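You operate a simulated robot arm through the tools that you are given. There is no shell and no other tool.

The job below is to be done with a simulated robot arm. You get a single attempt, and the scene is never put back.

Task
Paste the white label square on top of the brown carton.
Fine: load the paste brush at the tin, coat the middle of the top, put the brush back, then lay the label on the paste. Set down upright: paste brush. A coat counts when it lies all over at full strength: go over it till it gets no stronger.

The check looks at the end state, three seconds after you hand in, the way a careful person would. Anything else that was tipped, shoved, dropped, spilled or broken makes it a failure.

Robot
A 6-joint arm with a two-finger parallel gripper, fixed in place. Base frame: the origin is at the foot of the arm, x ahead of it, y to its left, z up. Lengths are in m, angles in degrees, forces in N, time in s.
With the tool pointing down near the work surface it reaches from about 0.36 to 0.82 m from the base axis. Its first joint turns from -166.0 to 166.0 degrees. Payload 3.91 kg.
Tool frame: the origin (TCP) lies between the finger pads and is the grasp point; the fingertips stand 0.03 m ahead of it; z points along the fingers, y is the line along which they close. The gripper opens to 0.11 m. The fingers are 0.02 m wide and 0.01 m thick; the gripper's body (0.048 by 0.112 m) begins 0.055 m behind the TCP.
Orientation is that of the tool frame in the base frame, as [roll, pitch, yaw] about the fixed x, y, z axes, in that order (R = Rz(yaw) Ry(pitch) Rx(roll)). With the fingers straight down and closing along the base's y, the tool's x points along the base's -x, its y along +y and its z along -z.

Tools
- The arm moves only by the tool servo_tool. Its argument "deltas" is a list that holds one entry, the list of rows, each a list of 7 numbers: the gripper command, from -1 (shut) to 1 (fully open), values between in proportion, then the shift along the base's x, y, z in m, then the turn, a rotation vector about the base's x, y, z in rad. In form: [[[hand, dx, dy, dz, rx, ry, rz], ...]]. A call has 1 to 20 rows; each row shifts and turns the commanded pose from where the row before left it. Each row takes 0.2 s and may step no farther than 0.05 m and 8.6 degrees from the row before; otherwise, or with a gripper value out of range, the whole call is refused. Where a pose cannot be reached the arm comes as near as it can. A force on the tool above 40 N (or 10 N above the force at the start of the call, whichever is more), or a blocked arm, ends the call early, and 0.2 s more pass. Each finger travels about 0.045 m/s and halts on what it meets, pressing with about 33 N; the grip force reading is that of the motor and also rises with nothing between the fingers. The clock runs only during rows and for 0.2 s after the last one: add rows that do not move to give the fingers time. The reply holds the time, the measured pose of the TCP, the force on the tool along the base axes, the opening and the grip force, in the units named above and with some noise, with the torque about the TCP (base axes, N m) and any sound that the robot's microphone picked up.
- Cameras (640 x 400 px; columns grow to the right, rows downward): "scene" is fixed at [0.2202, 0.6508, 1.5518]; the picture's right is [-0.97, 0.26, 0.00], its down [0.23, 0.86, -0.46] and it looks along [-0.12, -0.45, -0.89] (base axes); focal length 214 px, centre (320, 200). "wrist" rides on the gripper at [0.077, 0.007, -0.114] in the tool frame; the picture's right is [-0.09, 1.00, 0.00], its down [-0.80, -0.07, -0.59] and it looks along [-0.59, -0.05, 0.80] (tool axes); focal length 270 px, centre (320, 200). There is no depth. A picture from a camera that has moved, and an enlarged one, comes with that camera's place and axes in the base frame and with its lens.
- snapshot(camera): a new picture of that camera. No time passes.
- lift_body(by): slides the trunk up (or, below 0, down) by that many m; the arm rides with it, the base frame stays. It gives what a move gives, with no picture.
- close_up(camera, box): a new picture of the part [left, top, right, bottom] of that camera's present view, enlarged. No time passes.
- close_job(): hands the job in; it is judged then, once.

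Places have to be worked out from the pictures, the camera data and where the tool is seen. Open the gripper and draw the arm clear of the work before you hand the job in, unless the task says otherwise.

The tools are called after ">>>" as a command line: name --argument value ..., lists and objects as JSON in quotes. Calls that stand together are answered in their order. servo_tool: Moves the arm, as the interface text tells. Its arguments: {"type":"object","properties":{"deltas":{"type":"array","items":{"type":"array","items":{"type":"array","items":{"type":"number"}}}}},"required":["deltas"]} The other tools are called the same way: lift_body (by) slides the trunk up or down; snapshot (camera) takes a picture; close_up (camera, box) takes an enlarged picture of a part of a camera's view; close_job () hands the job in.

At the start:

```text
time_s: 0.0
tcp_pos: [0.1018, 0.4362, 1.3117]
tool_rot: [-180.0, 0.0, -179.9]
contact_force: [-0.7, 0.3, 0.0]
ft_torque: [0.0, -0.02, -0.05]
width: 0.1099
grasp_force: 0.0
trunk travel left (down, up): [-0.575, 0.035]
```

scene: 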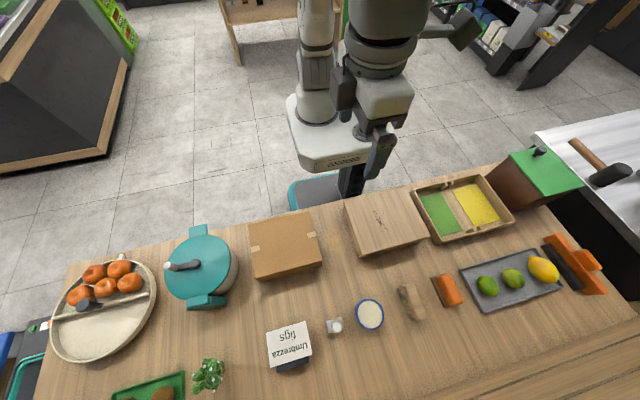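
wrist: 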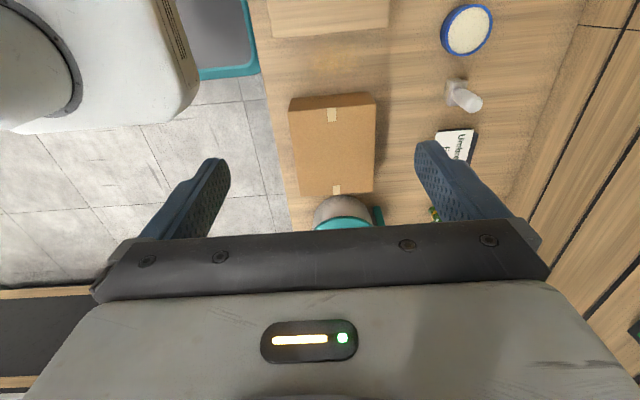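

I start by looking closely at the objects on the table: carton, tin, brush and label.

>>> close_up --camera "scene" --box '[230, 180, 430, 380]'

>>> close_up --camera "scene" --box '[250, 280, 400, 380]'

>>> close_up --camera "wrist" --box '[260, 0, 520, 230]'

>>> close_up --camera "scene" --box '[380, 160, 640, 330]'

```text
2.00 times, centred on (330, 280) of scene
camera zoom: at [0.2202, 0.6508, 1.5518], right [-0.97, 0.26, 0.0], down [0.23, 0.86, -0.46], along [-0.12, -0.45, -0.89], focal length 429 px, centre (300, 40)
```

zoom: 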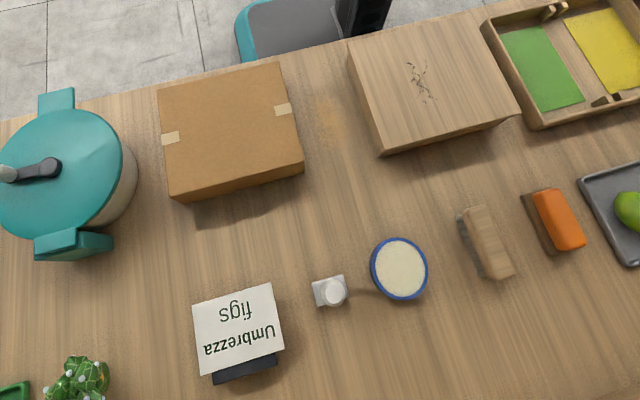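

```text
4.00 times, centred on (325, 330) of scene
camera zoom: at [0.2202, 0.6508, 1.5518], right [-0.97, 0.26, 0.0], down [0.23, 0.86, -0.46], along [-0.12, -0.45, -0.89], focal length 858 px, centre (300, -320)
```

zoom: 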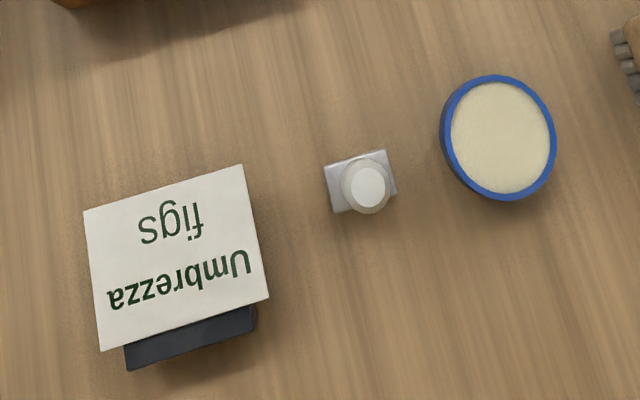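

```text
1.74 times, centred on (390, 115) of wrist
camera zoom: at [0.0251, 0.4417, 1.4258], right [0.09, 1.0, 0.0], down [0.8, -0.07, 0.59], along [0.59, -0.05, -0.8], focal length 470 px, centre (198, 348)
```

zoom: 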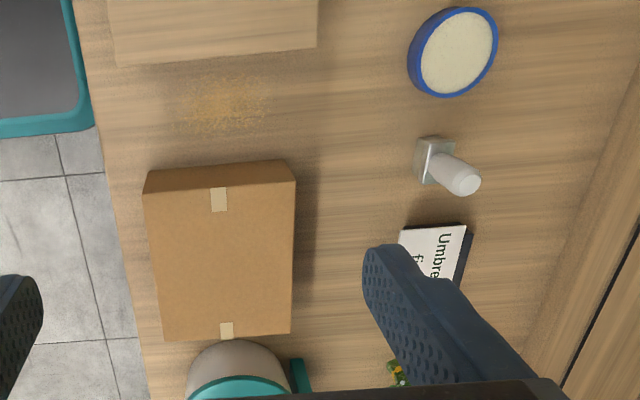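

```text
2.35 times, centred on (510, 245) of scene
camera zoom: at [0.2202, 0.6508, 1.5518], right [-0.97, 0.26, 0.0], down [0.23, 0.86, -0.46], along [-0.12, -0.45, -0.89], focal length 505 px, centre (-127, 94)
```

zoom: 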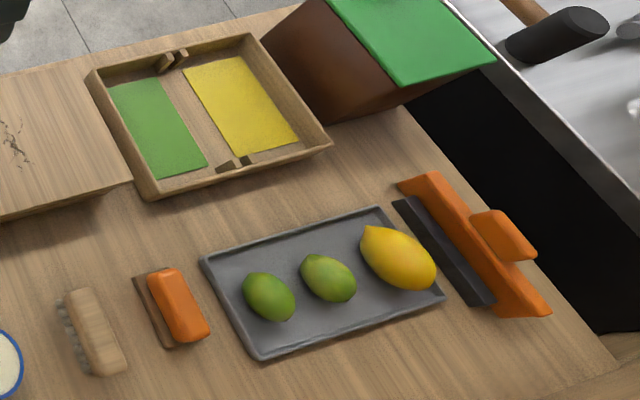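

The label seems to lie on a dark block at about (0.32, 0.70), the brush stands near (0.19, 0.69), the tin is near (0.085, 0.69), and the carton top is near (0.274, 0.447, 0.915). I'll turn the tool by 90° and go closer, so the wrist camera looks toward +y at the label.

>>> servo_tool --deltas '[[[1, 0.02, 0, -0.01, 0, 0, 0.1428], [1, 0.02, 0, -0.01, 0, 0, 0.1428], [1, 0.02, 0, -0.01, 0, 0, 0.1428], [1, 0.02, 0, -0.01, 0, 0, 0.1428], [1, 0.02, 0, -0.01, 0, 0, 0.1428], [1, 0.02, 0, -0.01, 0, 0, 0.1428], [1, 0.02, 0, -0.01, 0, 0, 0.1428], [1, 0.02, 0, -0.01, 0, 0, 0.1428], [1, 0.02, 0, -0.01, 0, 0, 0.1428], [1, 0.02, 0, -0.01, 0, 0, 0.1428], [1, 0.02, 0.014, -0.02, 0, 0, 0.1428], [1, 0, 0, 0, 0, 0, 0]]]'

>>> snapshot --camera "wrist"

```text
time_s: 2.6
tcp_pos: [0.3234, 0.4515, 1.1948]
tool_rot: [180.0, 0.0, -89.8]
contact_force: [0.0, 0.4, 0.6]
ft_torque: [0.01, 0.03, -0.01]
width: 0.1099
grasp_force: 0.1
trunk travel left (down, up): [-0.575, 0.035]
```

```text
taken
camera wrist: at [0.3157, 0.373, 1.3081], right [-1.0, 0.09, 0.0], down [0.07, 0.8, 0.59], along [0.05, 0.59, -0.8], focal length 270 px, centre (320, 200)
```

wrist: 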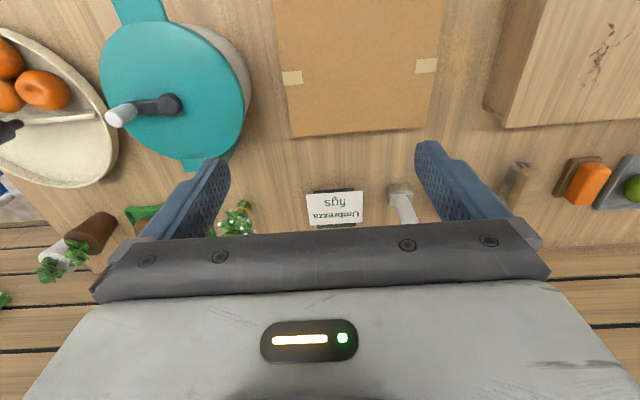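

The label is visible at the picture centre; I enlarge it.

>>> close_up --camera "wrist" --box '[280, 165, 440, 245]'

>>> close_up --camera "wrist" --box '[260, 0, 460, 150]'

>>> snapshot --camera "scene"

```text
4.00 times, centred on (360, 205) of wrist
camera zoom: at [0.3157, 0.373, 1.3081], right [-1.0, 0.09, 0.0], down [0.07, 0.8, 0.59], along [0.05, 0.59, -0.8], focal length 1081 px, centre (160, 180)
```

zoom: 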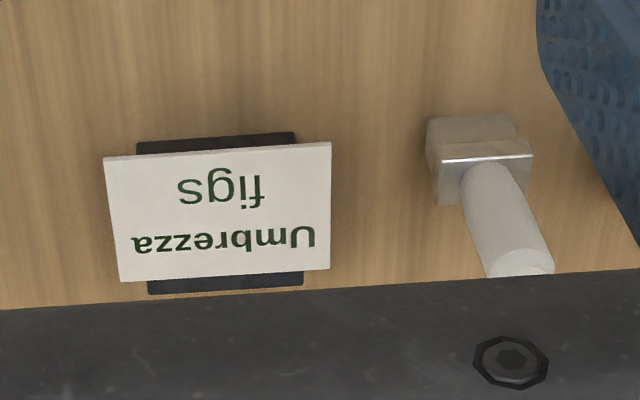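

```text
2.67 times, centred on (360, 75) of wrist
camera zoom: at [0.3157, 0.373, 1.3081], right [-1.0, 0.09, 0.0], down [0.07, 0.8, 0.59], along [0.05, 0.59, -0.8], focal length 721 px, centre (213, 533)
```

zoom: 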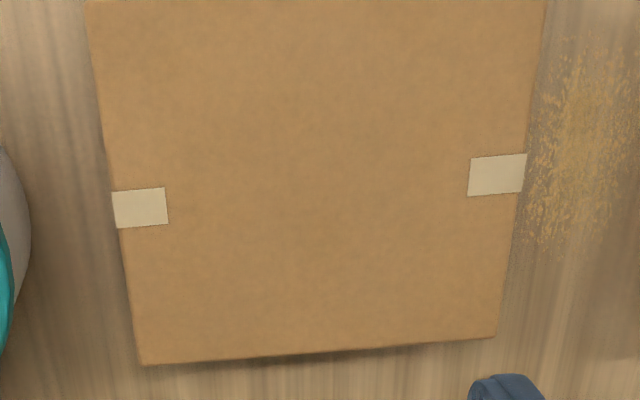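

```text
taken
```

scene: 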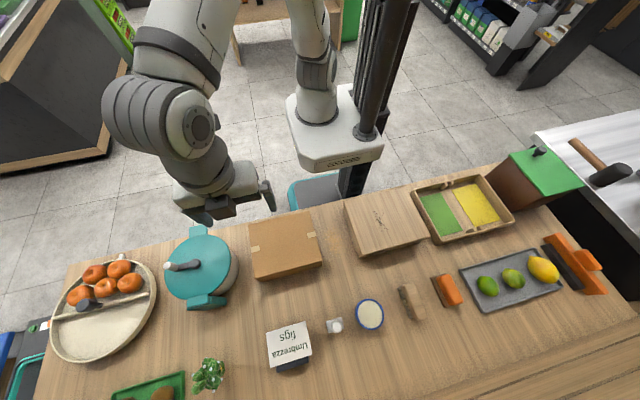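

Triangulating from both cameras: label top z≈0.89 (about 0.107 in x by 0.077 in y, centre ≈(0.315, 0.70)), table z≈0.85, brush handle top at ≈(0.187, 0.692, 0.95). I'll turn back to closing along y and hover high over the brush to look again.

>>> servo_tool --deltas '[[[1, -0.0114, 0.02, -0.0085, 0, 0, -0.131], [1, -0.0114, 0.02, -0.0085, 0, 0, -0.131], [1, -0.0114, 0.02, -0.0085, 0, 0, -0.131], [1, -0.0114, 0.02, -0.0085, 0, 0, -0.131], [1, -0.0114, 0.02, -0.0085, 0, 0, -0.131], [1, -0.0114, 0.02, -0.0085, 0, 0, -0.131], [1, -0.0114, 0.02, -0.0085, 0, 0, -0.131], [1, -0.0114, 0.02, -0.0085, 0, 0, -0.131], [1, -0.0114, 0.02, -0.0085, 0, 0, -0.131], [1, -0.0114, 0.02, -0.0085, 0, 0, -0.131], [1, -0.0114, 0.02, -0.0085, 0, 0, -0.131], [1, -0.0114, 0.02, -0.0085, 0, 0, -0.131], [1, 0, 0, 0, 0, 0, 0]]]'

>>> snapshot --camera "wrist"

>>> snapshot --camera "scene"

```text
time_s: 5.4
tcp_pos: [0.1845, 0.6924, 1.0893]
tool_rot: [179.9, 0.0, 179.9]
contact_force: [0.6, -0.5, -0.6]
ft_torque: [0.02, -0.01, -0.03]
width: 0.1102
grasp_force: 0.0
trunk travel left (down, up): [-0.575, 0.035]
```

```text
taken
camera wrist: at [0.1066, 0.6969, 1.2025], right [0.09, 1.0, 0.0], down [0.8, -0.07, 0.59], along [0.59, -0.05, -0.8], focal length 270 px, centre (320, 200)
```

wrist: 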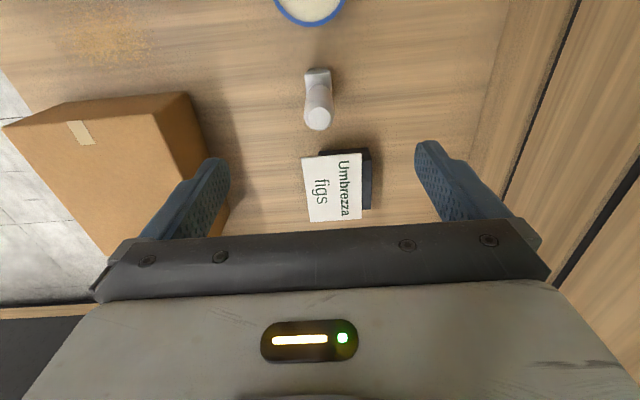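

```text
taken
```

scene: 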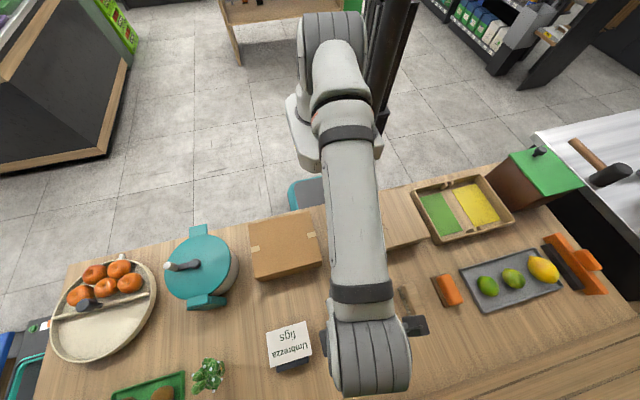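

Good view; I enlarge the brush, label and tin from here.

>>> close_up --camera "wrist" --box '[260, 0, 420, 120]'

>>> close_up --camera "wrist" --box '[270, 120, 410, 240]'

>>> close_up --camera "wrist" --box '[0, 70, 240, 270]'

```text
3.33 times, centred on (340, 60) of wrist
camera zoom: at [0.1066, 0.6969, 1.2025], right [0.09, 1.0, 0.0], down [0.8, -0.07, 0.59], along [0.59, -0.05, -0.8], focal length 901 px, centre (253, 667)
```

zoom: 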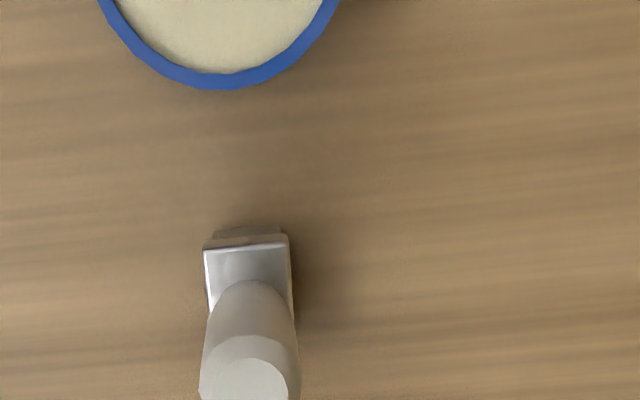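

```text
3.33 times, centred on (340, 180) of wrist
camera zoom: at [0.1066, 0.6969, 1.2025], right [0.09, 1.0, 0.0], down [0.8, -0.07, 0.59], along [0.59, -0.05, -0.8], focal length 901 px, centre (253, 267)
```

zoom: 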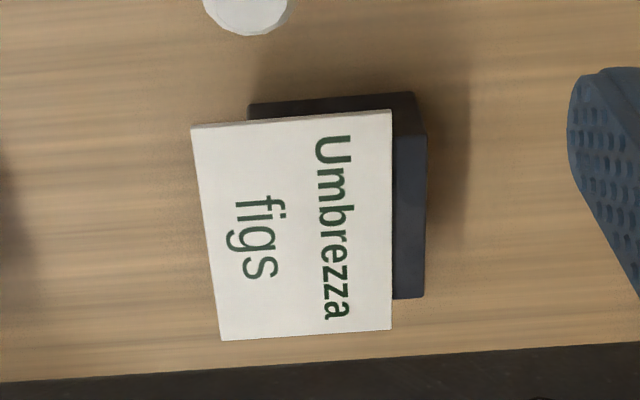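

```text
2.00 times, centred on (120, 170) of wrist
camera zoom: at [0.1066, 0.6969, 1.2025], right [0.09, 1.0, 0.0], down [0.8, -0.07, 0.59], along [0.59, -0.05, -0.8], focal length 541 px, centre (720, 260)
```

zoom: 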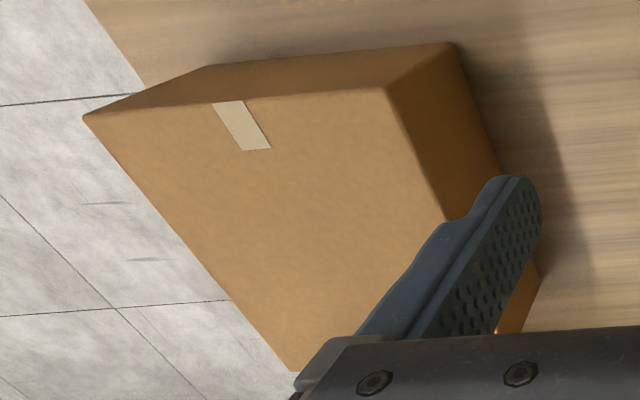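

The brush axis is at about (0.188, 0.688), handle z 0.885–0.95; the label occupies x 0.264–0.373, y 0.659–0.736. I descend over the brush handle with open fingers.

>>> servo_tool --deltas '[[[1, 0.0035, -0.004, -0.02, 0, 0, 0], [1, 0, 0, -0.03, 0, 0, 0], [1, 0, 0, -0.03, 0, 0, 0], [1, 0, 0, -0.02, 0, 0, 0], [1, 0, 0, 0, 0, 0, 0]]]'

>>> snapshot --camera "wrist"

```text
time_s: 6.6
tcp_pos: [0.1886, 0.6864, 0.9894]
tool_rot: [180.0, -0.1, -180.0]
contact_force: [0.0, 0.1, -0.6]
ft_torque: [0.01, -0.02, 0.02]
width: 0.1102
grasp_force: 0.1
trunk travel left (down, up): [-0.575, 0.035]
```

```text
taken
camera wrist: at [0.111, 0.692, 1.1024], right [0.09, 1.0, 0.0], down [0.8, -0.07, 0.59], along [0.59, -0.05, -0.8], focal length 270 px, centre (320, 200)
```

wrist: 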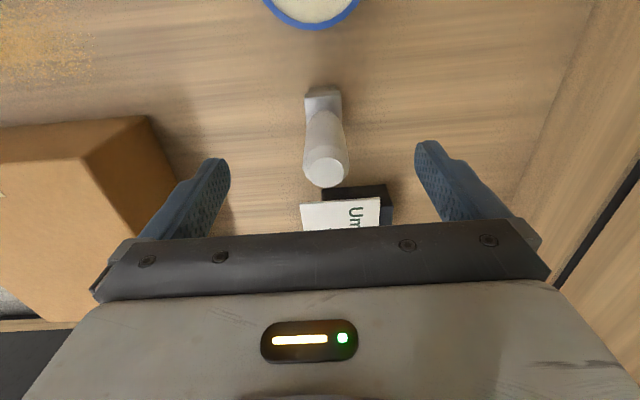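

The handle is centred between the fingers. I lower to TCP z≈0.93 and close slowly.

>>> servo_tool --deltas '[[[1, 0, 0.001, -0.02, 0, 0, 0], [1, 0, 0, -0.02, 0, 0, 0], [1, 0, 0, -0.018, 0, 0, 0], [1, 0, 0, 0, 0, 0, 0]]]'

>>> snapshot --camera "wrist"

```text
time_s: 7.6
tcp_pos: [0.1885, 0.6888, 0.9317]
tool_rot: [-180.0, 0.0, -179.9]
contact_force: [-0.5, -0.1, 0.4]
ft_torque: [0.0, -0.01, -0.01]
width: 0.1097
grasp_force: 0.0
trunk travel left (down, up): [-0.575, 0.035]
```

```text
taken
camera wrist: at [0.1114, 0.6937, 1.0446], right [0.09, 1.0, 0.0], down [0.8, -0.07, 0.59], along [0.59, -0.05, -0.8], focal length 270 px, centre (320, 200)
```

wrist: 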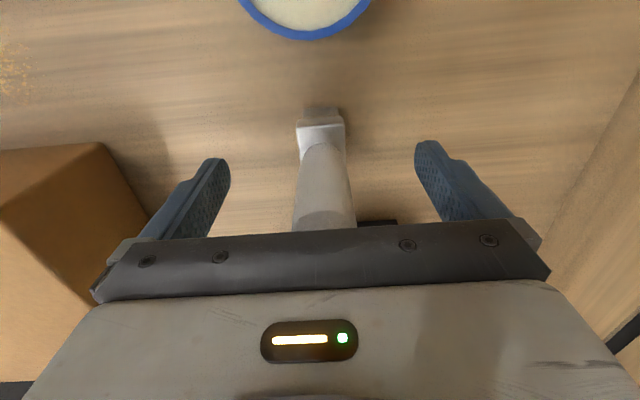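

The fingertips sit just above the ferrule, with the handle centred. I close on it.

>>> servo_tool --deltas '[[[-1, 0, 0, 0, 0, 0, 0], [-1, 0, 0, 0, 0, 0, 0], [-1, 0, 0, 0, 0, 0, 0], [-1, 0, 0, 0, 0, 0, 0], [-1, 0, 0, 0, 0, 0, 0], [-1, 0, 0, 0, 0, 0, 0], [-1, 0, 0, 0, 0, 0, 0], [-1, 0, 0, 0, 0, 0, 0]]]'

>>> snapshot --camera "wrist"

```text
time_s: 9.4
tcp_pos: [0.1884, 0.6881, 0.9315]
tool_rot: [-180.0, 0.0, -179.9]
contact_force: [0.2, 1.5, 1.3]
ft_torque: [0.04, -0.01, 0.02]
width: 0.0271
grasp_force: 33.2
trunk travel left (down, up): [-0.575, 0.035]
```

```text
taken
camera wrist: at [0.1114, 0.6938, 1.0449], right [0.09, 1.0, 0.0], down [0.8, -0.07, 0.59], along [0.59, -0.05, -0.8], focal length 270 px, centre (320, 200)
```

wrist: 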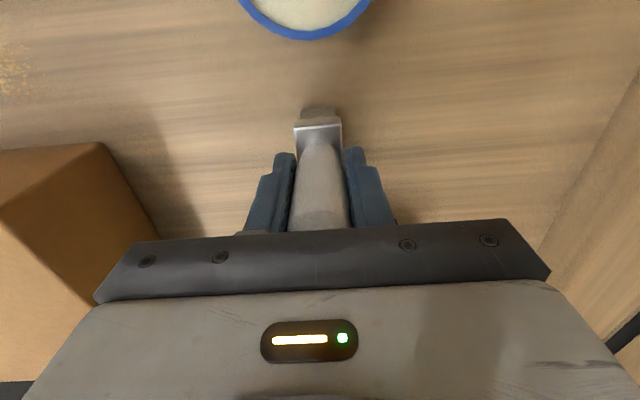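

The brush is held (27 mm wide handle, home pose TCP 0.1884, 0.6881, 0.9315). I lift it straight up and look at the tin before moving over.

>>> servo_tool --deltas '[[[-1, 0, 0, 0.01, 0, 0, 0], [-1, 0, 0, 0.02, 0, 0, 0], [-1, 0, 0, 0.03, 0, 0, 0], [-1, 0, 0, 0.03, 0, 0, 0], [-1, 0, 0, 0, 0, 0, 0], [-1, -0.03, 0, 0, 0, 0, 0], [-1, -0.04, 0, 0, 0, 0, 0], [-1, -0.03, 0, 0, 0, 0, 0], [-1, 0, 0, 0, 0, 0, 0]]]'

>>> snapshot --camera "wrist"

>>> snapshot --camera "scene"

```text
time_s: 11.4
tcp_pos: [0.0882, 0.6868, 1.0229]
tool_rot: [179.9, 0.0, -180.0]
contact_force: [-0.3, -0.5, -0.8]
ft_torque: [-0.01, 0.01, -0.02]
width: 0.0275
grasp_force: 32.3
trunk travel left (down, up): [-0.575, 0.035]
```

```text
taken
camera wrist: at [0.011, 0.6922, 1.1361], right [0.09, 1.0, 0.0], down [0.8, -0.07, 0.59], along [0.59, -0.05, -0.8], focal length 270 px, centre (320, 200)
```

wrist: 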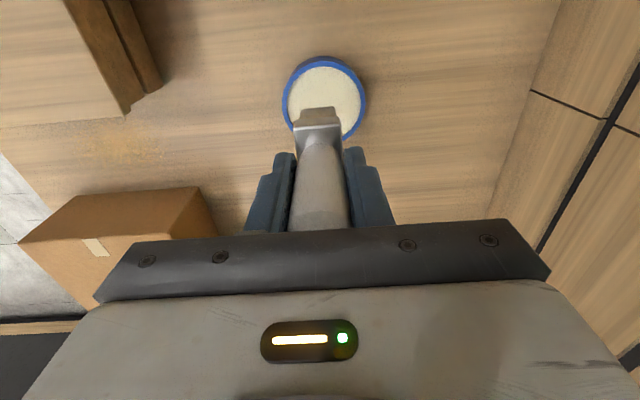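

```text
taken
```

scene: 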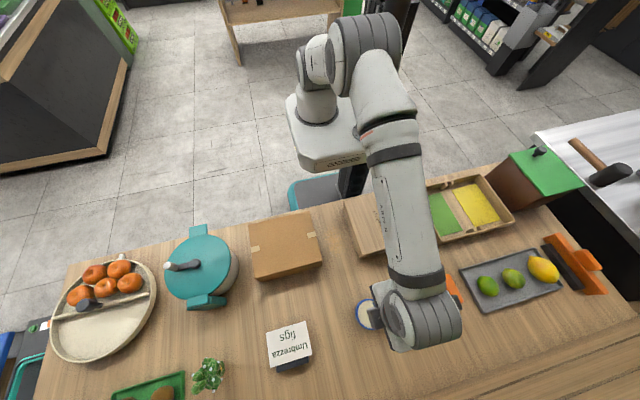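

I enlarge the tin to find its centre relative to the brush.

>>> close_up --camera "wrist" --box '[250, 40, 410, 160]'

```text
3.33 times, centred on (330, 100) of wrist
camera zoom: at [0.011, 0.6922, 1.1361], right [0.09, 1.0, 0.0], down [0.8, -0.07, 0.59], along [0.59, -0.05, -0.8], focal length 901 px, centre (287, 533)
```

zoom: 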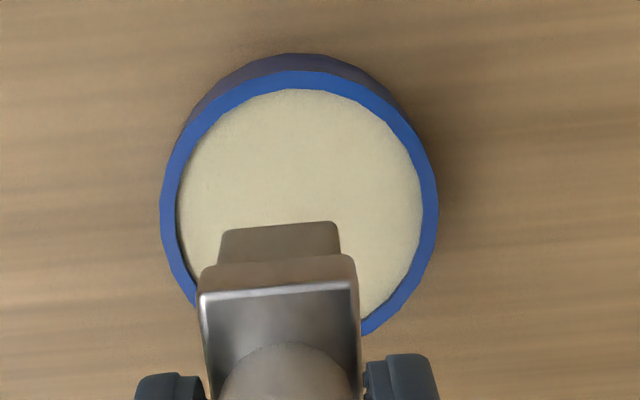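

Tin centre is about (0.087, 0.690), rim z≈0.877, inner Ø≈0.069; brush bottom is ~0.0815 below TCP. I centre it and dip about 1 cm into the paste, then raise a little to look.

>>> servo_tool --deltas '[[[-1, -0.001, 0.0035, -0.03, 0, 0, 0], [-1, 0, 0, -0.02, 0, 0, 0], [-1, 0, 0, -0.01, 0, 0, 0], [-1, 0, 0, -0.008, 0, 0, 0], [-1, 0, 0, -0.004, 0, 0, 0], [-1, 0, 0, 0, 0, 0, 0], [-1, 0, 0, 0, 0, 0, 0]]]'

>>> close_up --camera "wrist" --box '[250, 40, 410, 160]'

```text
time_s: 12.7
tcp_pos: [0.0888, 0.6931, 0.9582]
tool_rot: [179.0, 0.0, -179.9]
contact_force: [-1.0, -1.1, 15.0]
ft_torque: [-0.27, 0.05, 0.0]
width: 0.0272
grasp_force: 33.9
trunk travel left (down, up): [-0.575, 0.035]
stopped in row 6: the force on the tool passed its limit at 41 N (the readings are from after the stop); the commanded pose is now the measured one
```

```text
3.33 times, centred on (330, 100) of wrist
camera zoom: at [0.0109, 0.6974, 1.0721], right [0.09, 1.0, 0.02], down [0.8, -0.08, 0.59], along [0.59, -0.04, -0.8], focal length 901 px, centre (287, 533)
```

zoom: 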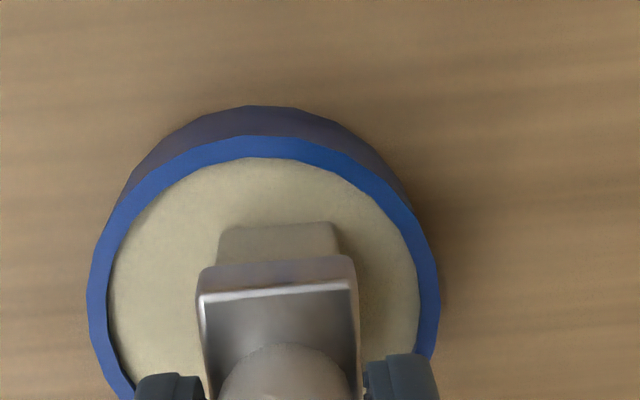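

The brush pressed on the paste surface (bottom at z≈0.877) and hit the force limit; it has a 1° tilt to undo. I back up gently, level the tool, and look at the bristles.

>>> servo_tool --deltas '[[[-1, 0, 0, 0.002, -0.0175, 0, 0], [-1, 0, 0, 0.004, 0, 0, 0], [-1, 0, 0, 0.015, 0, 0, 0], [-1, 0, 0, 0.02, 0, 0, 0], [-1, 0, 0, 0, 0, 0, 0]]]'

>>> close_up --camera "wrist" --box '[250, 40, 410, 160]'

>>> close_up --camera "scene" --box '[320, 270, 420, 350]'

```text
time_s: 13.9
tcp_pos: [0.0895, 0.6946, 0.996]
tool_rot: [-179.6, 0.0, 179.8]
contact_force: [0.8, -0.2, -0.4]
ft_torque: [-0.02, 0.03, 0.0]
width: 0.027
grasp_force: 33.0
trunk travel left (down, up): [-0.575, 0.035]
```

```text
3.33 times, centred on (330, 100) of wrist
camera zoom: at [0.0115, 0.701, 1.1095], right [0.09, 1.0, -0.01], down [0.8, -0.07, 0.6], along [0.59, -0.06, -0.8], focal length 901 px, centre (287, 533)
```

zoom: 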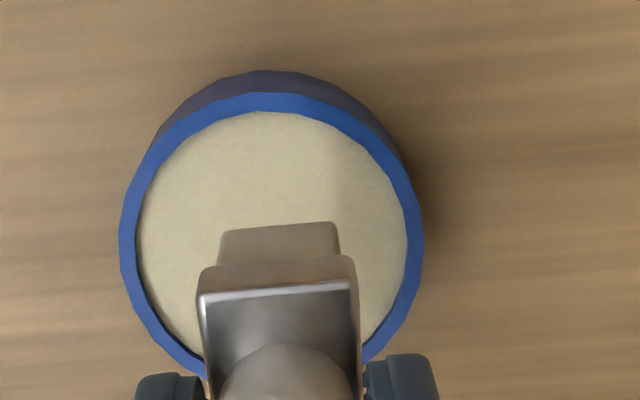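

```text
5.00 times, centred on (370, 310) of scene
camera zoom: at [0.2202, 0.6508, 1.5518], right [-0.97, 0.26, 0.0], down [0.23, 0.86, -0.46], along [-0.12, -0.45, -0.89], focal length 1072 px, centre (70, -350)
```

zoom: 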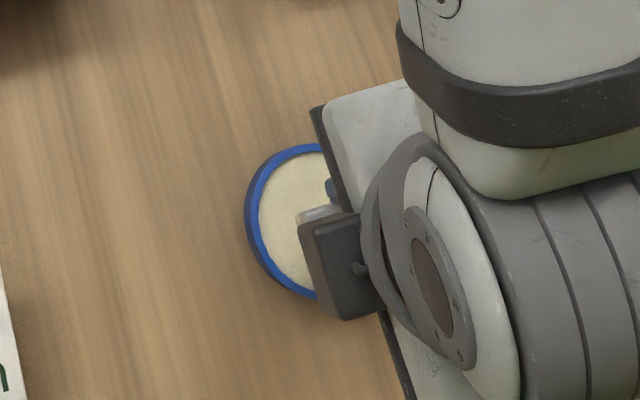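

It's unclear whether one quick touch loaded it, so I dip again with a light press and a dwell, with the tool levelled.

>>> servo_tool --deltas '[[[-1, -0.002, -0.003, -0.02, 0.007, 0, 0], [-1, 0, 0, -0.012, 0, 0, 0], [-1, 0, 0, -0.004, 0, 0, 0], [-1, 0, 0, -0.002, 0, 0, 0], [-1, 0, 0, -0.001, 0, 0, 0], [-1, 0, 0, 0, 0, 0, 0], [-1, 0, 0, 0, 0, 0, 0], [-1, 0, 0, 0, 0, 0, 0]]]'

>>> close_up --camera "wrist" --box '[250, 40, 410, 160]'

```text
time_s: 15.7
tcp_pos: [0.0862, 0.6913, 0.9592]
tool_rot: [179.8, 0.2, 180.0]
contact_force: [1.4, 2.3, 13.7]
ft_torque: [0.05, 0.0, 0.0]
width: 0.0273
grasp_force: 33.2
trunk travel left (down, up): [-0.575, 0.035]
```

```text
3.33 times, centred on (330, 100) of wrist
camera zoom: at [0.0087, 0.6961, 1.0719], right [0.09, 1.0, 0.0], down [0.8, -0.07, 0.59], along [0.59, -0.05, -0.8], focal length 901 px, centre (287, 533)
```

zoom: 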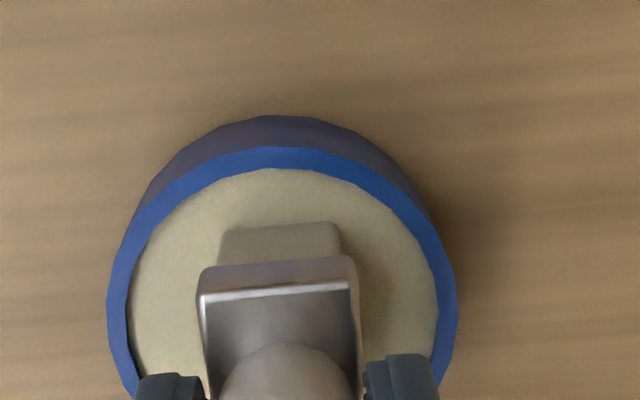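

The brush now dwelt on the paste with ~14 N. From both cameras the carton top is at z≈0.937, spanning x 0.18–0.37, y 0.366–0.529 (centre ≈(0.2745, 0.4475)). I raise and carry the brush over it, staying high.

>>> servo_tool --deltas '[[[-1, 0, 0, 0.005, 0, 0, 0], [-1, 0, 0, 0.015, 0, 0, 0], [-1, 0, 0, 0.03, 0, 0, 0], [-1, 0, 0, 0.04, 0, 0, 0], [-1, 0, 0, 0.04, 0, 0, 0], [-1, 0.018, -0.024, 0, 0, 0, 0], [-1, 0.027, -0.035, 0, 0, 0, 0], [-1, 0.027, -0.035, 0, 0, 0, 0], [-1, 0.027, -0.035, 0, 0, 0, 0], [-1, 0.027, -0.035, 0, 0, 0, 0], [-1, 0.027, -0.035, 0, 0, 0, 0], [-1, 0.02, -0.026, 0, 0, 0, 0], [-1, 0.015, -0.018, 0, 0, 0, 0], [-1, 0, 0, 0, 0, 0, 0]]]'

>>> snapshot --camera "wrist"

>>> snapshot --camera "scene"

```text
time_s: 18.7
tcp_pos: [0.2734, 0.4471, 1.0871]
tool_rot: [180.0, -0.1, -180.0]
contact_force: [0.8, -0.4, -0.5]
ft_torque: [-0.03, 0.0, -0.03]
width: 0.0273
grasp_force: 32.7
trunk travel left (down, up): [-0.575, 0.035]
```

```text
taken
camera wrist: at [0.1962, 0.4532, 1.1997], right [0.09, 1.0, 0.0], down [0.8, -0.07, 0.59], along [0.59, -0.05, -0.8], focal length 270 px, centre (320, 200)
```

wrist: 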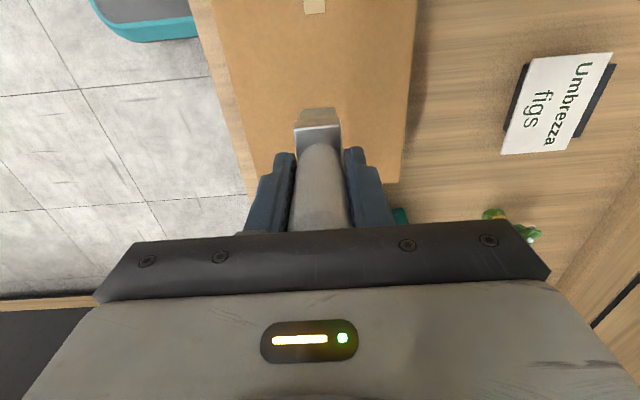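

```text
taken
```

scene: 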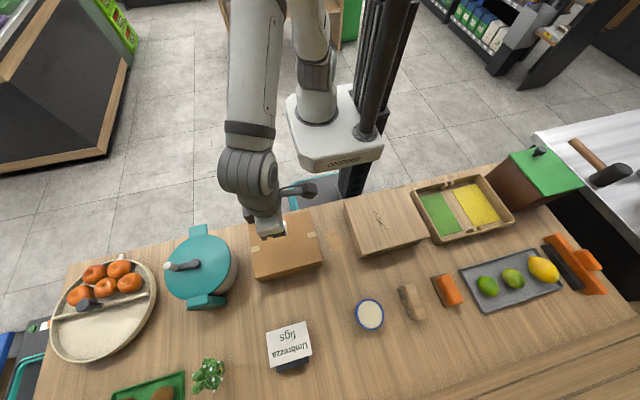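

The brush is above the carton's middle. I lower to about 1.5 cm above the expected contact.

>>> servo_tool --deltas '[[[-1, 0.001, 0, -0.02, 0, 0, 0], [-1, 0, 0, -0.02, 0, 0, 0], [-1, 0, 0, -0.012, 0, 0, 0], [-1, 0, 0, 0, 0, 0, 0]]]'

>>> close_up --camera "wrist" --box '[240, 40, 400, 160]'

>>> close_up --camera "scene" --box '[220, 190, 340, 290]'

```text
time_s: 19.7
tcp_pos: [0.2748, 0.4468, 1.0347]
tool_rot: [-180.0, 0.1, -179.9]
contact_force: [0.2, -0.6, -1.7]
ft_torque: [0.01, 0.0, -0.01]
width: 0.0273
grasp_force: 33.1
trunk travel left (down, up): [-0.575, 0.035]
```

```text
3.33 times, centred on (320, 100) of wrist
camera zoom: at [0.1984, 0.4528, 1.1482], right [0.09, 1.0, 0.0], down [0.8, -0.07, 0.6], along [0.59, -0.05, -0.8], focal length 901 px, centre (320, 533)
```

zoom: 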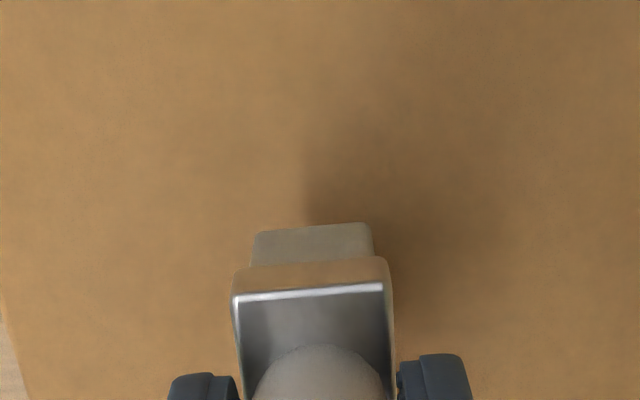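

```text
4.00 times, centred on (280, 240) of scene
camera zoom: at [0.2202, 0.6508, 1.5518], right [-0.97, 0.26, 0.0], down [0.23, 0.86, -0.46], along [-0.12, -0.45, -0.89], focal length 858 px, centre (480, 40)
```

zoom: 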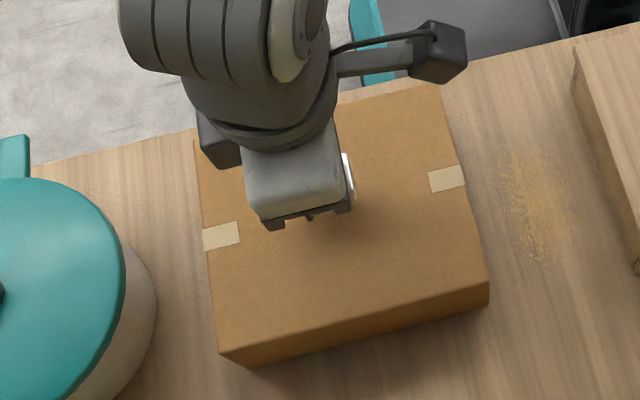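

Near the surface now; I lower in small steps to find contact.

>>> servo_tool --deltas '[[[-1, 0, 0, -0.005, 0, 0, 0], [-1, 0, 0, -0.005, 0, 0, 0], [-1, 0, 0, -0.003, 0, 0, 0], [-1, 0, 0, -0.002, 0, 0, 0], [-1, 0, 0, 0, 0, 0, 0]]]'

```text
time_s: 20.9
tcp_pos: [0.2757, 0.4497, 1.021]
tool_rot: [-180.0, 0.0, 180.0]
contact_force: [0.4, -0.2, -1.3]
ft_torque: [0.02, 0.0, 0.03]
width: 0.0271
grasp_force: 33.1
trunk travel left (down, up): [-0.575, 0.035]
```

No contact yet at z≈1.021; I continue by a few more millimetres.

>>> servo_tool --deltas '[[[-1, 0, 0, -0.002, 0, 0, 0], [-1, 0, 0, -0.002, 0, 0, 0], [-1, 0, 0, 0, 0, 0, 0]]]'

```text
time_s: 21.7
tcp_pos: [0.2756, 0.4486, 1.0159]
tool_rot: [180.0, 0.1, -179.9]
contact_force: [-0.4, 0.4, -1.4]
ft_torque: [0.02, -0.05, 0.01]
width: 0.0271
grasp_force: 32.6
trunk travel left (down, up): [-0.575, 0.035]
```

>>> servo_tool --deltas '[[[-1, 0, 0, -0.002, 0, 0, 0], [-1, 0, 0, -0.002, 0, 0, 0], [-1, 0, 0, 0, 0, 0, 0]]]'

>>> close_up --camera "wrist" --box '[240, 40, 400, 160]'

```text
time_s: 22.5
tcp_pos: [0.2749, 0.447, 1.0162]
tool_rot: [179.5, 0.2, 180.0]
contact_force: [4.4, -1.0, 38.0]
ft_torque: [-0.23, 0.02, 0.01]
width: 0.0275
grasp_force: 33.0
trunk travel left (down, up): [-0.575, 0.035]
```

```text
3.33 times, centred on (320, 100) of wrist
camera zoom: at [0.1976, 0.4527, 1.129], right [0.09, 1.0, 0.01], down [0.8, -0.08, 0.6], along [0.6, -0.05, -0.8], focal length 901 px, centre (320, 533)
```

zoom: 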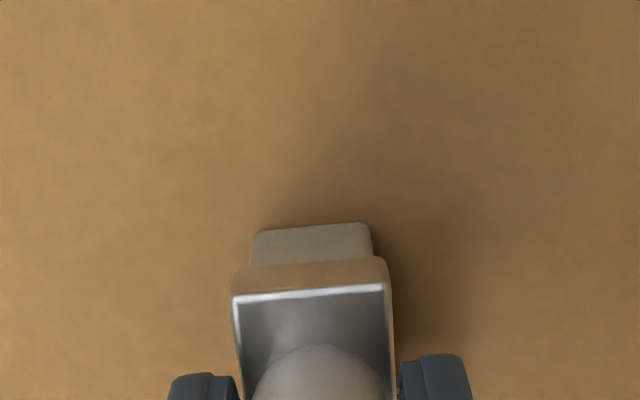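

Contact: carton top at TCP z≈1.016 (38 N pressed). I ease up by 3 mm to a light pressure and make a first stroke in x, then look at the mark.

>>> servo_tool --deltas '[[[-1, 0, 0, 0.003, 0, 0, 0], [-1, 0, 0, 0, 0, 0, 0], [-1, 0.01, 0, 0, 0, 0, 0], [-1, 0.01, 0, 0, 0, 0, 0], [-1, 0.01, 0, 0, 0, 0, 0], [-1, 0.01, 0, 0, 0, 0, 0], [-1, 0, 0, 0, 0, 0, 0]]]'

>>> close_up --camera "wrist" --box '[240, 40, 400, 160]'

>>> close_up --camera "scene" --box '[220, 190, 340, 290]'

```text
time_s: 24.1
tcp_pos: [0.3124, 0.4467, 1.0145]
tool_rot: [180.0, 0.0, 179.9]
contact_force: [-10.2, -0.5, 19.4]
ft_torque: [-0.09, 0.35, -0.01]
width: 0.0272
grasp_force: 33.0
trunk travel left (down, up): [-0.575, 0.035]
```

```text
3.33 times, centred on (320, 100) of wrist
camera zoom: at [0.2353, 0.4517, 1.1289], right [0.09, 1.0, 0.0], down [0.8, -0.07, 0.6], along [0.59, -0.05, -0.8], focal length 901 px, centre (320, 533)
```

zoom: 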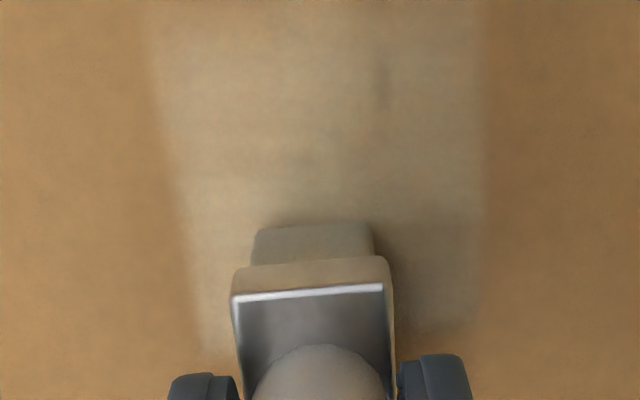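

```text
4.00 times, centred on (280, 240) of scene
camera zoom: at [0.2202, 0.6508, 1.5518], right [-0.97, 0.26, 0.0], down [0.23, 0.86, -0.46], along [-0.12, -0.45, -0.89], focal length 858 px, centre (480, 40)
```

zoom: 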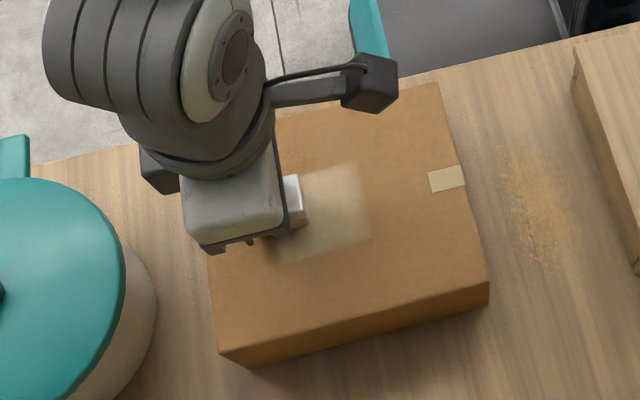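

The stroke laid a soft patch about 8 cm wide in y. I reduce pressure slightly and stroke back toward −x, then look.

>>> servo_tool --deltas '[[[-1, 0, 0, 0.001, 0, 0, 0], [-1, -0.01, 0, 0, 0, 0, 0], [-1, -0.01, 0, 0, 0, 0, 0], [-1, -0.01, 0, 0, 0, 0, 0], [-1, -0.01, 0, 0, 0, 0, 0], [-1, -0.01, 0, 0, 0, 0, 0], [-1, -0.01, 0, 0, 0, 0, 0], [-1, -0.01, 0, 0, 0, 0, 0], [-1, 0, 0, 0, 0, 0, 0]]]'

>>> snapshot --camera "wrist"

>>> close_up --camera "scene" --box '[220, 190, 340, 290]'

```text
time_s: 26.1
tcp_pos: [0.2454, 0.4496, 1.0167]
tool_rot: [-179.9, 0.1, 180.0]
contact_force: [0.2, 0.5, -0.9]
ft_torque: [0.0, 0.03, -0.01]
width: 0.0271
grasp_force: 32.9
trunk travel left (down, up): [-0.575, 0.035]
```

```text
taken
camera wrist: at [0.1679, 0.454, 1.1299], right [0.09, 1.0, 0.0], down [0.8, -0.07, 0.59], along [0.59, -0.05, -0.8], focal length 270 px, centre (320, 200)
```

wrist: 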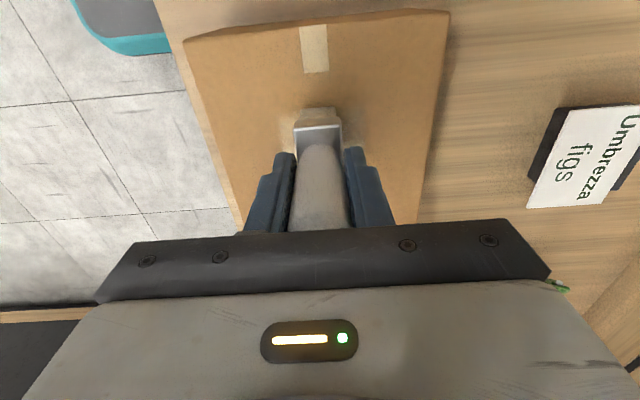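

```text
4.00 times, centred on (280, 240) of scene
camera zoom: at [0.2202, 0.6508, 1.5518], right [-0.97, 0.26, 0.0], down [0.23, 0.86, -0.46], along [-0.12, -0.45, -0.89], focal length 858 px, centre (480, 40)
```

zoom: 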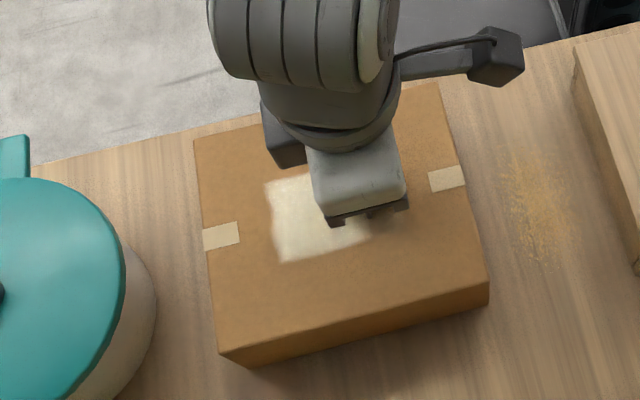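

Contact was lost on the way back; the patch has stronger paste in the +x half (x 0.257–0.323, y 0.416–0.478). I press down ~2 mm and stroke across the −x part and back.

>>> servo_tool --deltas '[[[-1, 0, 0, -0.002, 0, 0, 0], [-1, -0.01, 0, 0, 0, 0, 0], [-1, 0.01, 0, 0, 0, 0, 0], [-1, 0.01, 0, 0, 0, 0, 0], [-1, 0.01, 0, 0, 0, 0, 0], [-1, 0.01, 0, 0, 0, 0, 0], [-1, 0.01, 0, 0, 0, 0, 0], [-1, 0.01, 0, 0, 0, 0, 0], [-1, 0.01, 0, 0, 0, 0, 0], [-1, 0, 0, 0, 0, 0, 0]]]'

>>> close_up --camera "wrist" --box '[200, 0, 440, 160]'

>>> close_up --camera "scene" --box '[220, 190, 340, 290]'

```text
time_s: 28.3
tcp_pos: [0.305, 0.4461, 1.0145]
tool_rot: [179.9, 0.1, 180.0]
contact_force: [-7.9, 0.0, 17.5]
ft_torque: [-0.01, 0.21, -0.03]
width: 0.027
grasp_force: 32.8
trunk travel left (down, up): [-0.575, 0.035]
```

```text
2.50 times, centred on (320, 80) of wrist
camera zoom: at [0.2267, 0.4523, 1.1287], right [0.09, 1.0, 0.0], down [0.8, -0.07, 0.6], along [0.59, -0.05, -0.8], focal length 676 px, centre (320, 500)
```

zoom: 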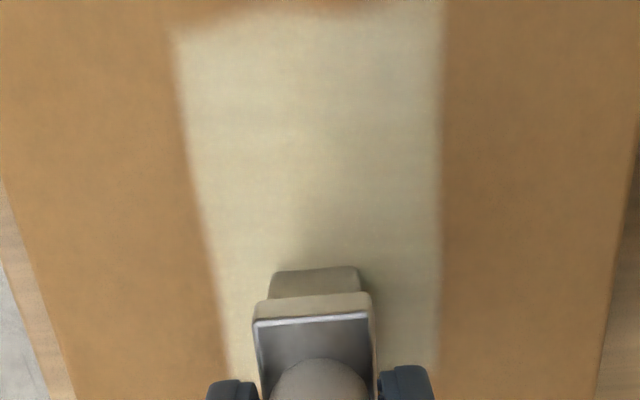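

```text
4.00 times, centred on (280, 240) of scene
camera zoom: at [0.2202, 0.6508, 1.5518], right [-0.97, 0.26, 0.0], down [0.23, 0.86, -0.46], along [-0.12, -0.45, -0.89], focal length 858 px, centre (480, 40)
```

zoom: 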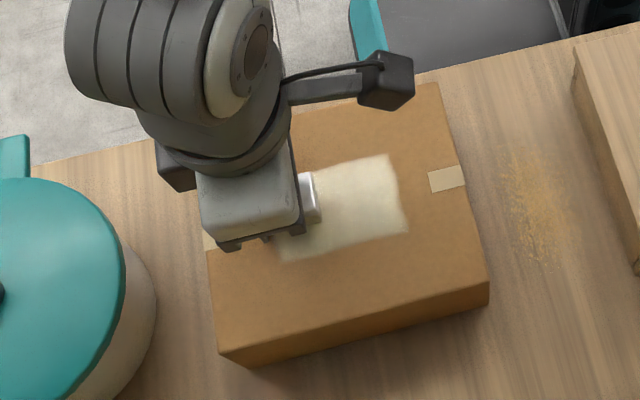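

The coat fills a fixed patch ≈x 0.227–0.323, y 0.416–0.478, still a bit thin at the −x end. I go over it in two lanes (y +12 mm and −12 mm).

>>> servo_tool --deltas '[[[-1, 0.005, 0.012, 0, 0, 0, 0], [-1, -0.01, 0, 0, 0, 0, 0], [-1, -0.01, 0, 0, 0, 0, 0], [-1, -0.01, 0, 0, 0, 0, 0], [-1, -0.01, 0, 0, 0, 0, 0], [-1, -0.01, 0, 0, 0, 0, 0], [-1, -0.01, 0, 0, 0, 0, 0], [-1, -0.01, 0, 0, 0, 0, 0], [-1, 0, -0.012, 0, 0, 0, 0], [-1, 0, -0.012, 0, 0, 0, 0], [-1, 0.01, 0, 0, 0, 0, 0], [-1, 0.01, 0, 0, 0, 0, 0], [-1, 0.01, 0, 0, 0, 0, 0], [-1, 0.01, 0, 0, 0, 0, 0], [-1, 0.01, 0, 0, 0, 0, 0], [-1, 0.01, 0, 0, 0, 0, 0], [-1, 0.01, 0, 0, 0, 0, 0], [-1, 0, 0, 0, 0, 0, 0]]]'

>>> close_up --camera "wrist" --box '[200, 0, 440, 160]'

>>> close_up --camera "scene" --box '[220, 190, 340, 290]'

```text
time_s: 32.1
tcp_pos: [0.3076, 0.4349, 1.0156]
tool_rot: [179.9, 0.0, -180.0]
contact_force: [-11.3, -0.3, 20.7]
ft_torque: [-0.13, 0.49, -0.01]
width: 0.0269
grasp_force: 33.4
trunk travel left (down, up): [-0.575, 0.035]
```

```text
2.50 times, centred on (320, 80) of wrist
camera zoom: at [0.2298, 0.4403, 1.1284], right [0.09, 1.0, 0.0], down [0.8, -0.07, 0.6], along [0.59, -0.05, -0.8], focal length 676 px, centre (320, 500)
```

zoom: 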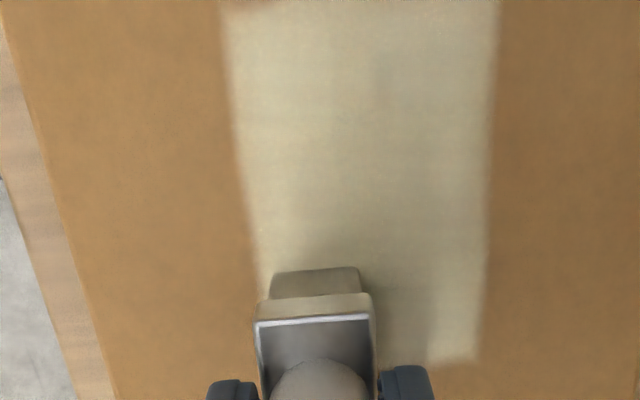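

```text
4.00 times, centred on (280, 240) of scene
camera zoom: at [0.2202, 0.6508, 1.5518], right [-0.97, 0.26, 0.0], down [0.23, 0.86, -0.46], along [-0.12, -0.45, -0.89], focal length 858 px, centre (480, 40)
```

zoom: 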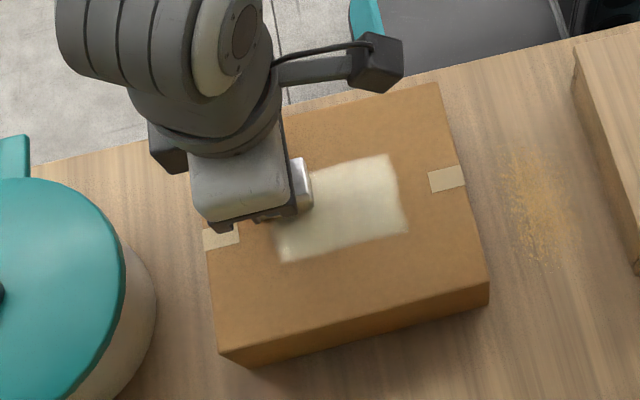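

The patch looks more even. I do another full pass, reaching further into both ends, and compare.

>>> servo_tool --deltas '[[[-1, 0.008, 0, 0, 0, 0, 0], [-1, 0, 0.012, 0, 0, 0, 0], [-1, 0, 0.014, 0, 0, 0, 0], [-1, -0.014, 0, 0, 0, 0, 0], [-1, -0.014, 0, 0, 0, 0, 0], [-1, -0.014, 0, 0, 0, 0, 0], [-1, -0.014, 0, 0, 0, 0, 0], [-1, -0.014, 0, 0, 0, 0, 0], [-1, -0.014, 0, 0, 0, 0, 0], [-1, 0, -0.014, 0, 0, 0, 0], [-1, 0, -0.014, 0, 0, 0, 0], [-1, 0.014, 0, 0, 0, 0, 0], [-1, 0.014, 0, 0, 0, 0, 0], [-1, 0.014, 0.014, 0, 0, 0, 0], [-1, 0.014, 0, 0, 0, 0, 0], [-1, 0.014, 0, 0, 0, 0, 0], [-1, 0.012, 0, 0, 0, 0, 0], [-1, 0, 0, 0, 0, 0, 0]]]'

>>> close_up --camera "wrist" --box '[200, 0, 440, 160]'

>>> close_up --camera "scene" --box '[220, 190, 340, 290]'

```text
time_s: 35.9
tcp_pos: [0.3143, 0.4481, 1.0146]
tool_rot: [180.0, 0.1, -180.0]
contact_force: [-3.8, -1.0, 5.7]
ft_torque: [-0.09, 0.05, -0.03]
width: 0.0269
grasp_force: 33.3
trunk travel left (down, up): [-0.575, 0.035]
```

```text
2.50 times, centred on (320, 80) of wrist
camera zoom: at [0.2379, 0.4532, 1.1285], right [0.09, 1.0, 0.0], down [0.8, -0.07, 0.6], along [0.59, -0.05, -0.8], focal length 676 px, centre (320, 500)
```

zoom: 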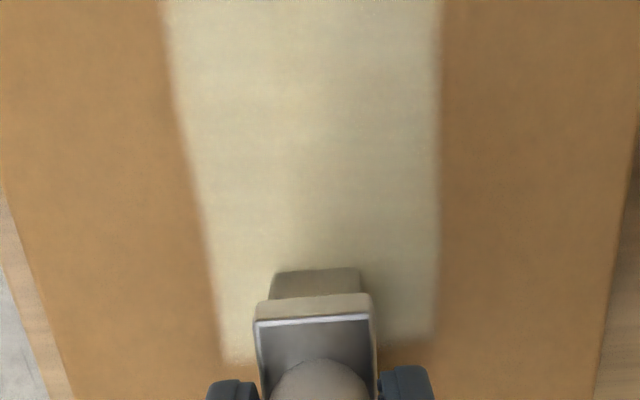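

```text
4.00 times, centred on (280, 240) of scene
camera zoom: at [0.2202, 0.6508, 1.5518], right [-0.97, 0.26, 0.0], down [0.23, 0.86, -0.46], along [-0.12, -0.45, -0.89], focal length 858 px, centre (480, 40)
```

zoom: 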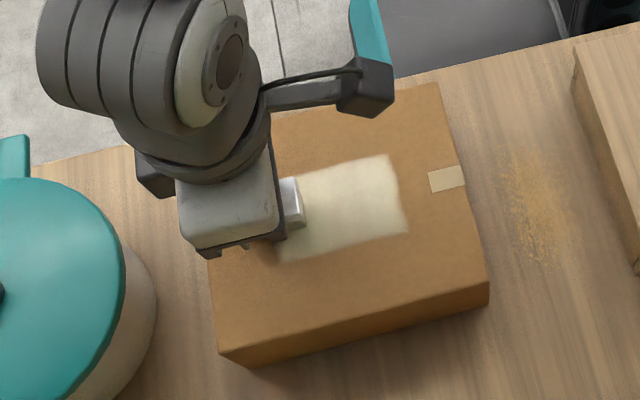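

I lift the brush and draw it back in −y to see the whole coat.

>>> servo_tool --deltas '[[[-1, 0, 0, 0.01, 0, 0, 0], [-1, 0, 0, 0.03, 0, 0, 0], [-1, 0, -0.04, 0, 0, 0, 0], [-1, 0, -0.05, 0, 0, 0, 0], [-1, 0, 0, 0, 0, 0, 0]]]'

>>> close_up --camera "scene" --box '[265, 215, 345, 265]'

>>> snapshot --camera "wrist"

```text
time_s: 37.1
tcp_pos: [0.3155, 0.3597, 1.0546]
tool_rot: [-179.9, 0.0, 180.0]
contact_force: [0.0, -0.3, -1.2]
ft_torque: [-0.03, 0.01, -0.03]
width: 0.0271
grasp_force: 33.0
trunk travel left (down, up): [-0.575, 0.035]
```

```text
8.00 times, centred on (305, 240) of scene
camera zoom: at [0.2202, 0.6508, 1.5518], right [-0.97, 0.26, 0.0], down [0.23, 0.86, -0.46], along [-0.12, -0.45, -0.89], focal length 1716 px, centre (440, -120)
```

zoom: 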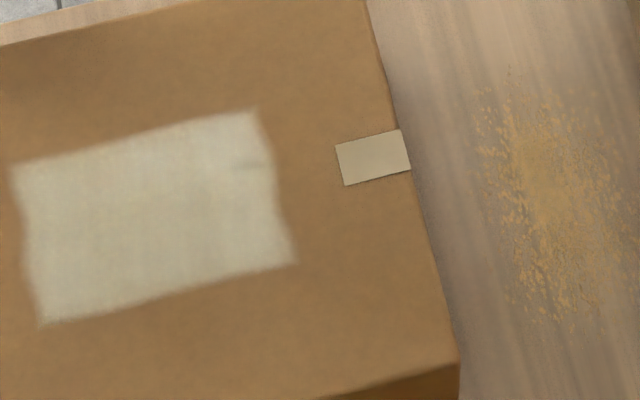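

```text
taken
camera wrist: at [0.2385, 0.3644, 1.1691], right [0.09, 1.0, 0.0], down [0.8, -0.07, 0.59], along [0.59, -0.05, -0.8], focal length 270 px, centre (320, 200)
```

wrist: 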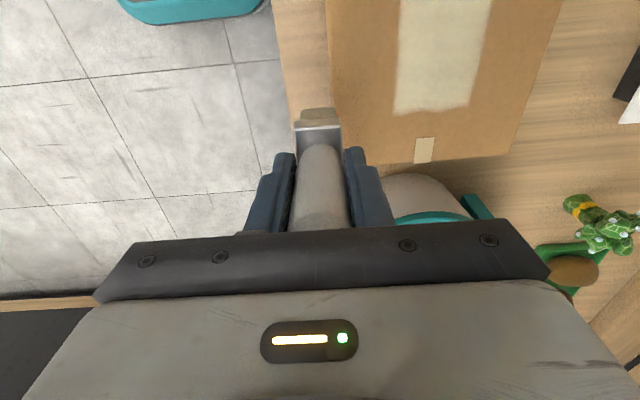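

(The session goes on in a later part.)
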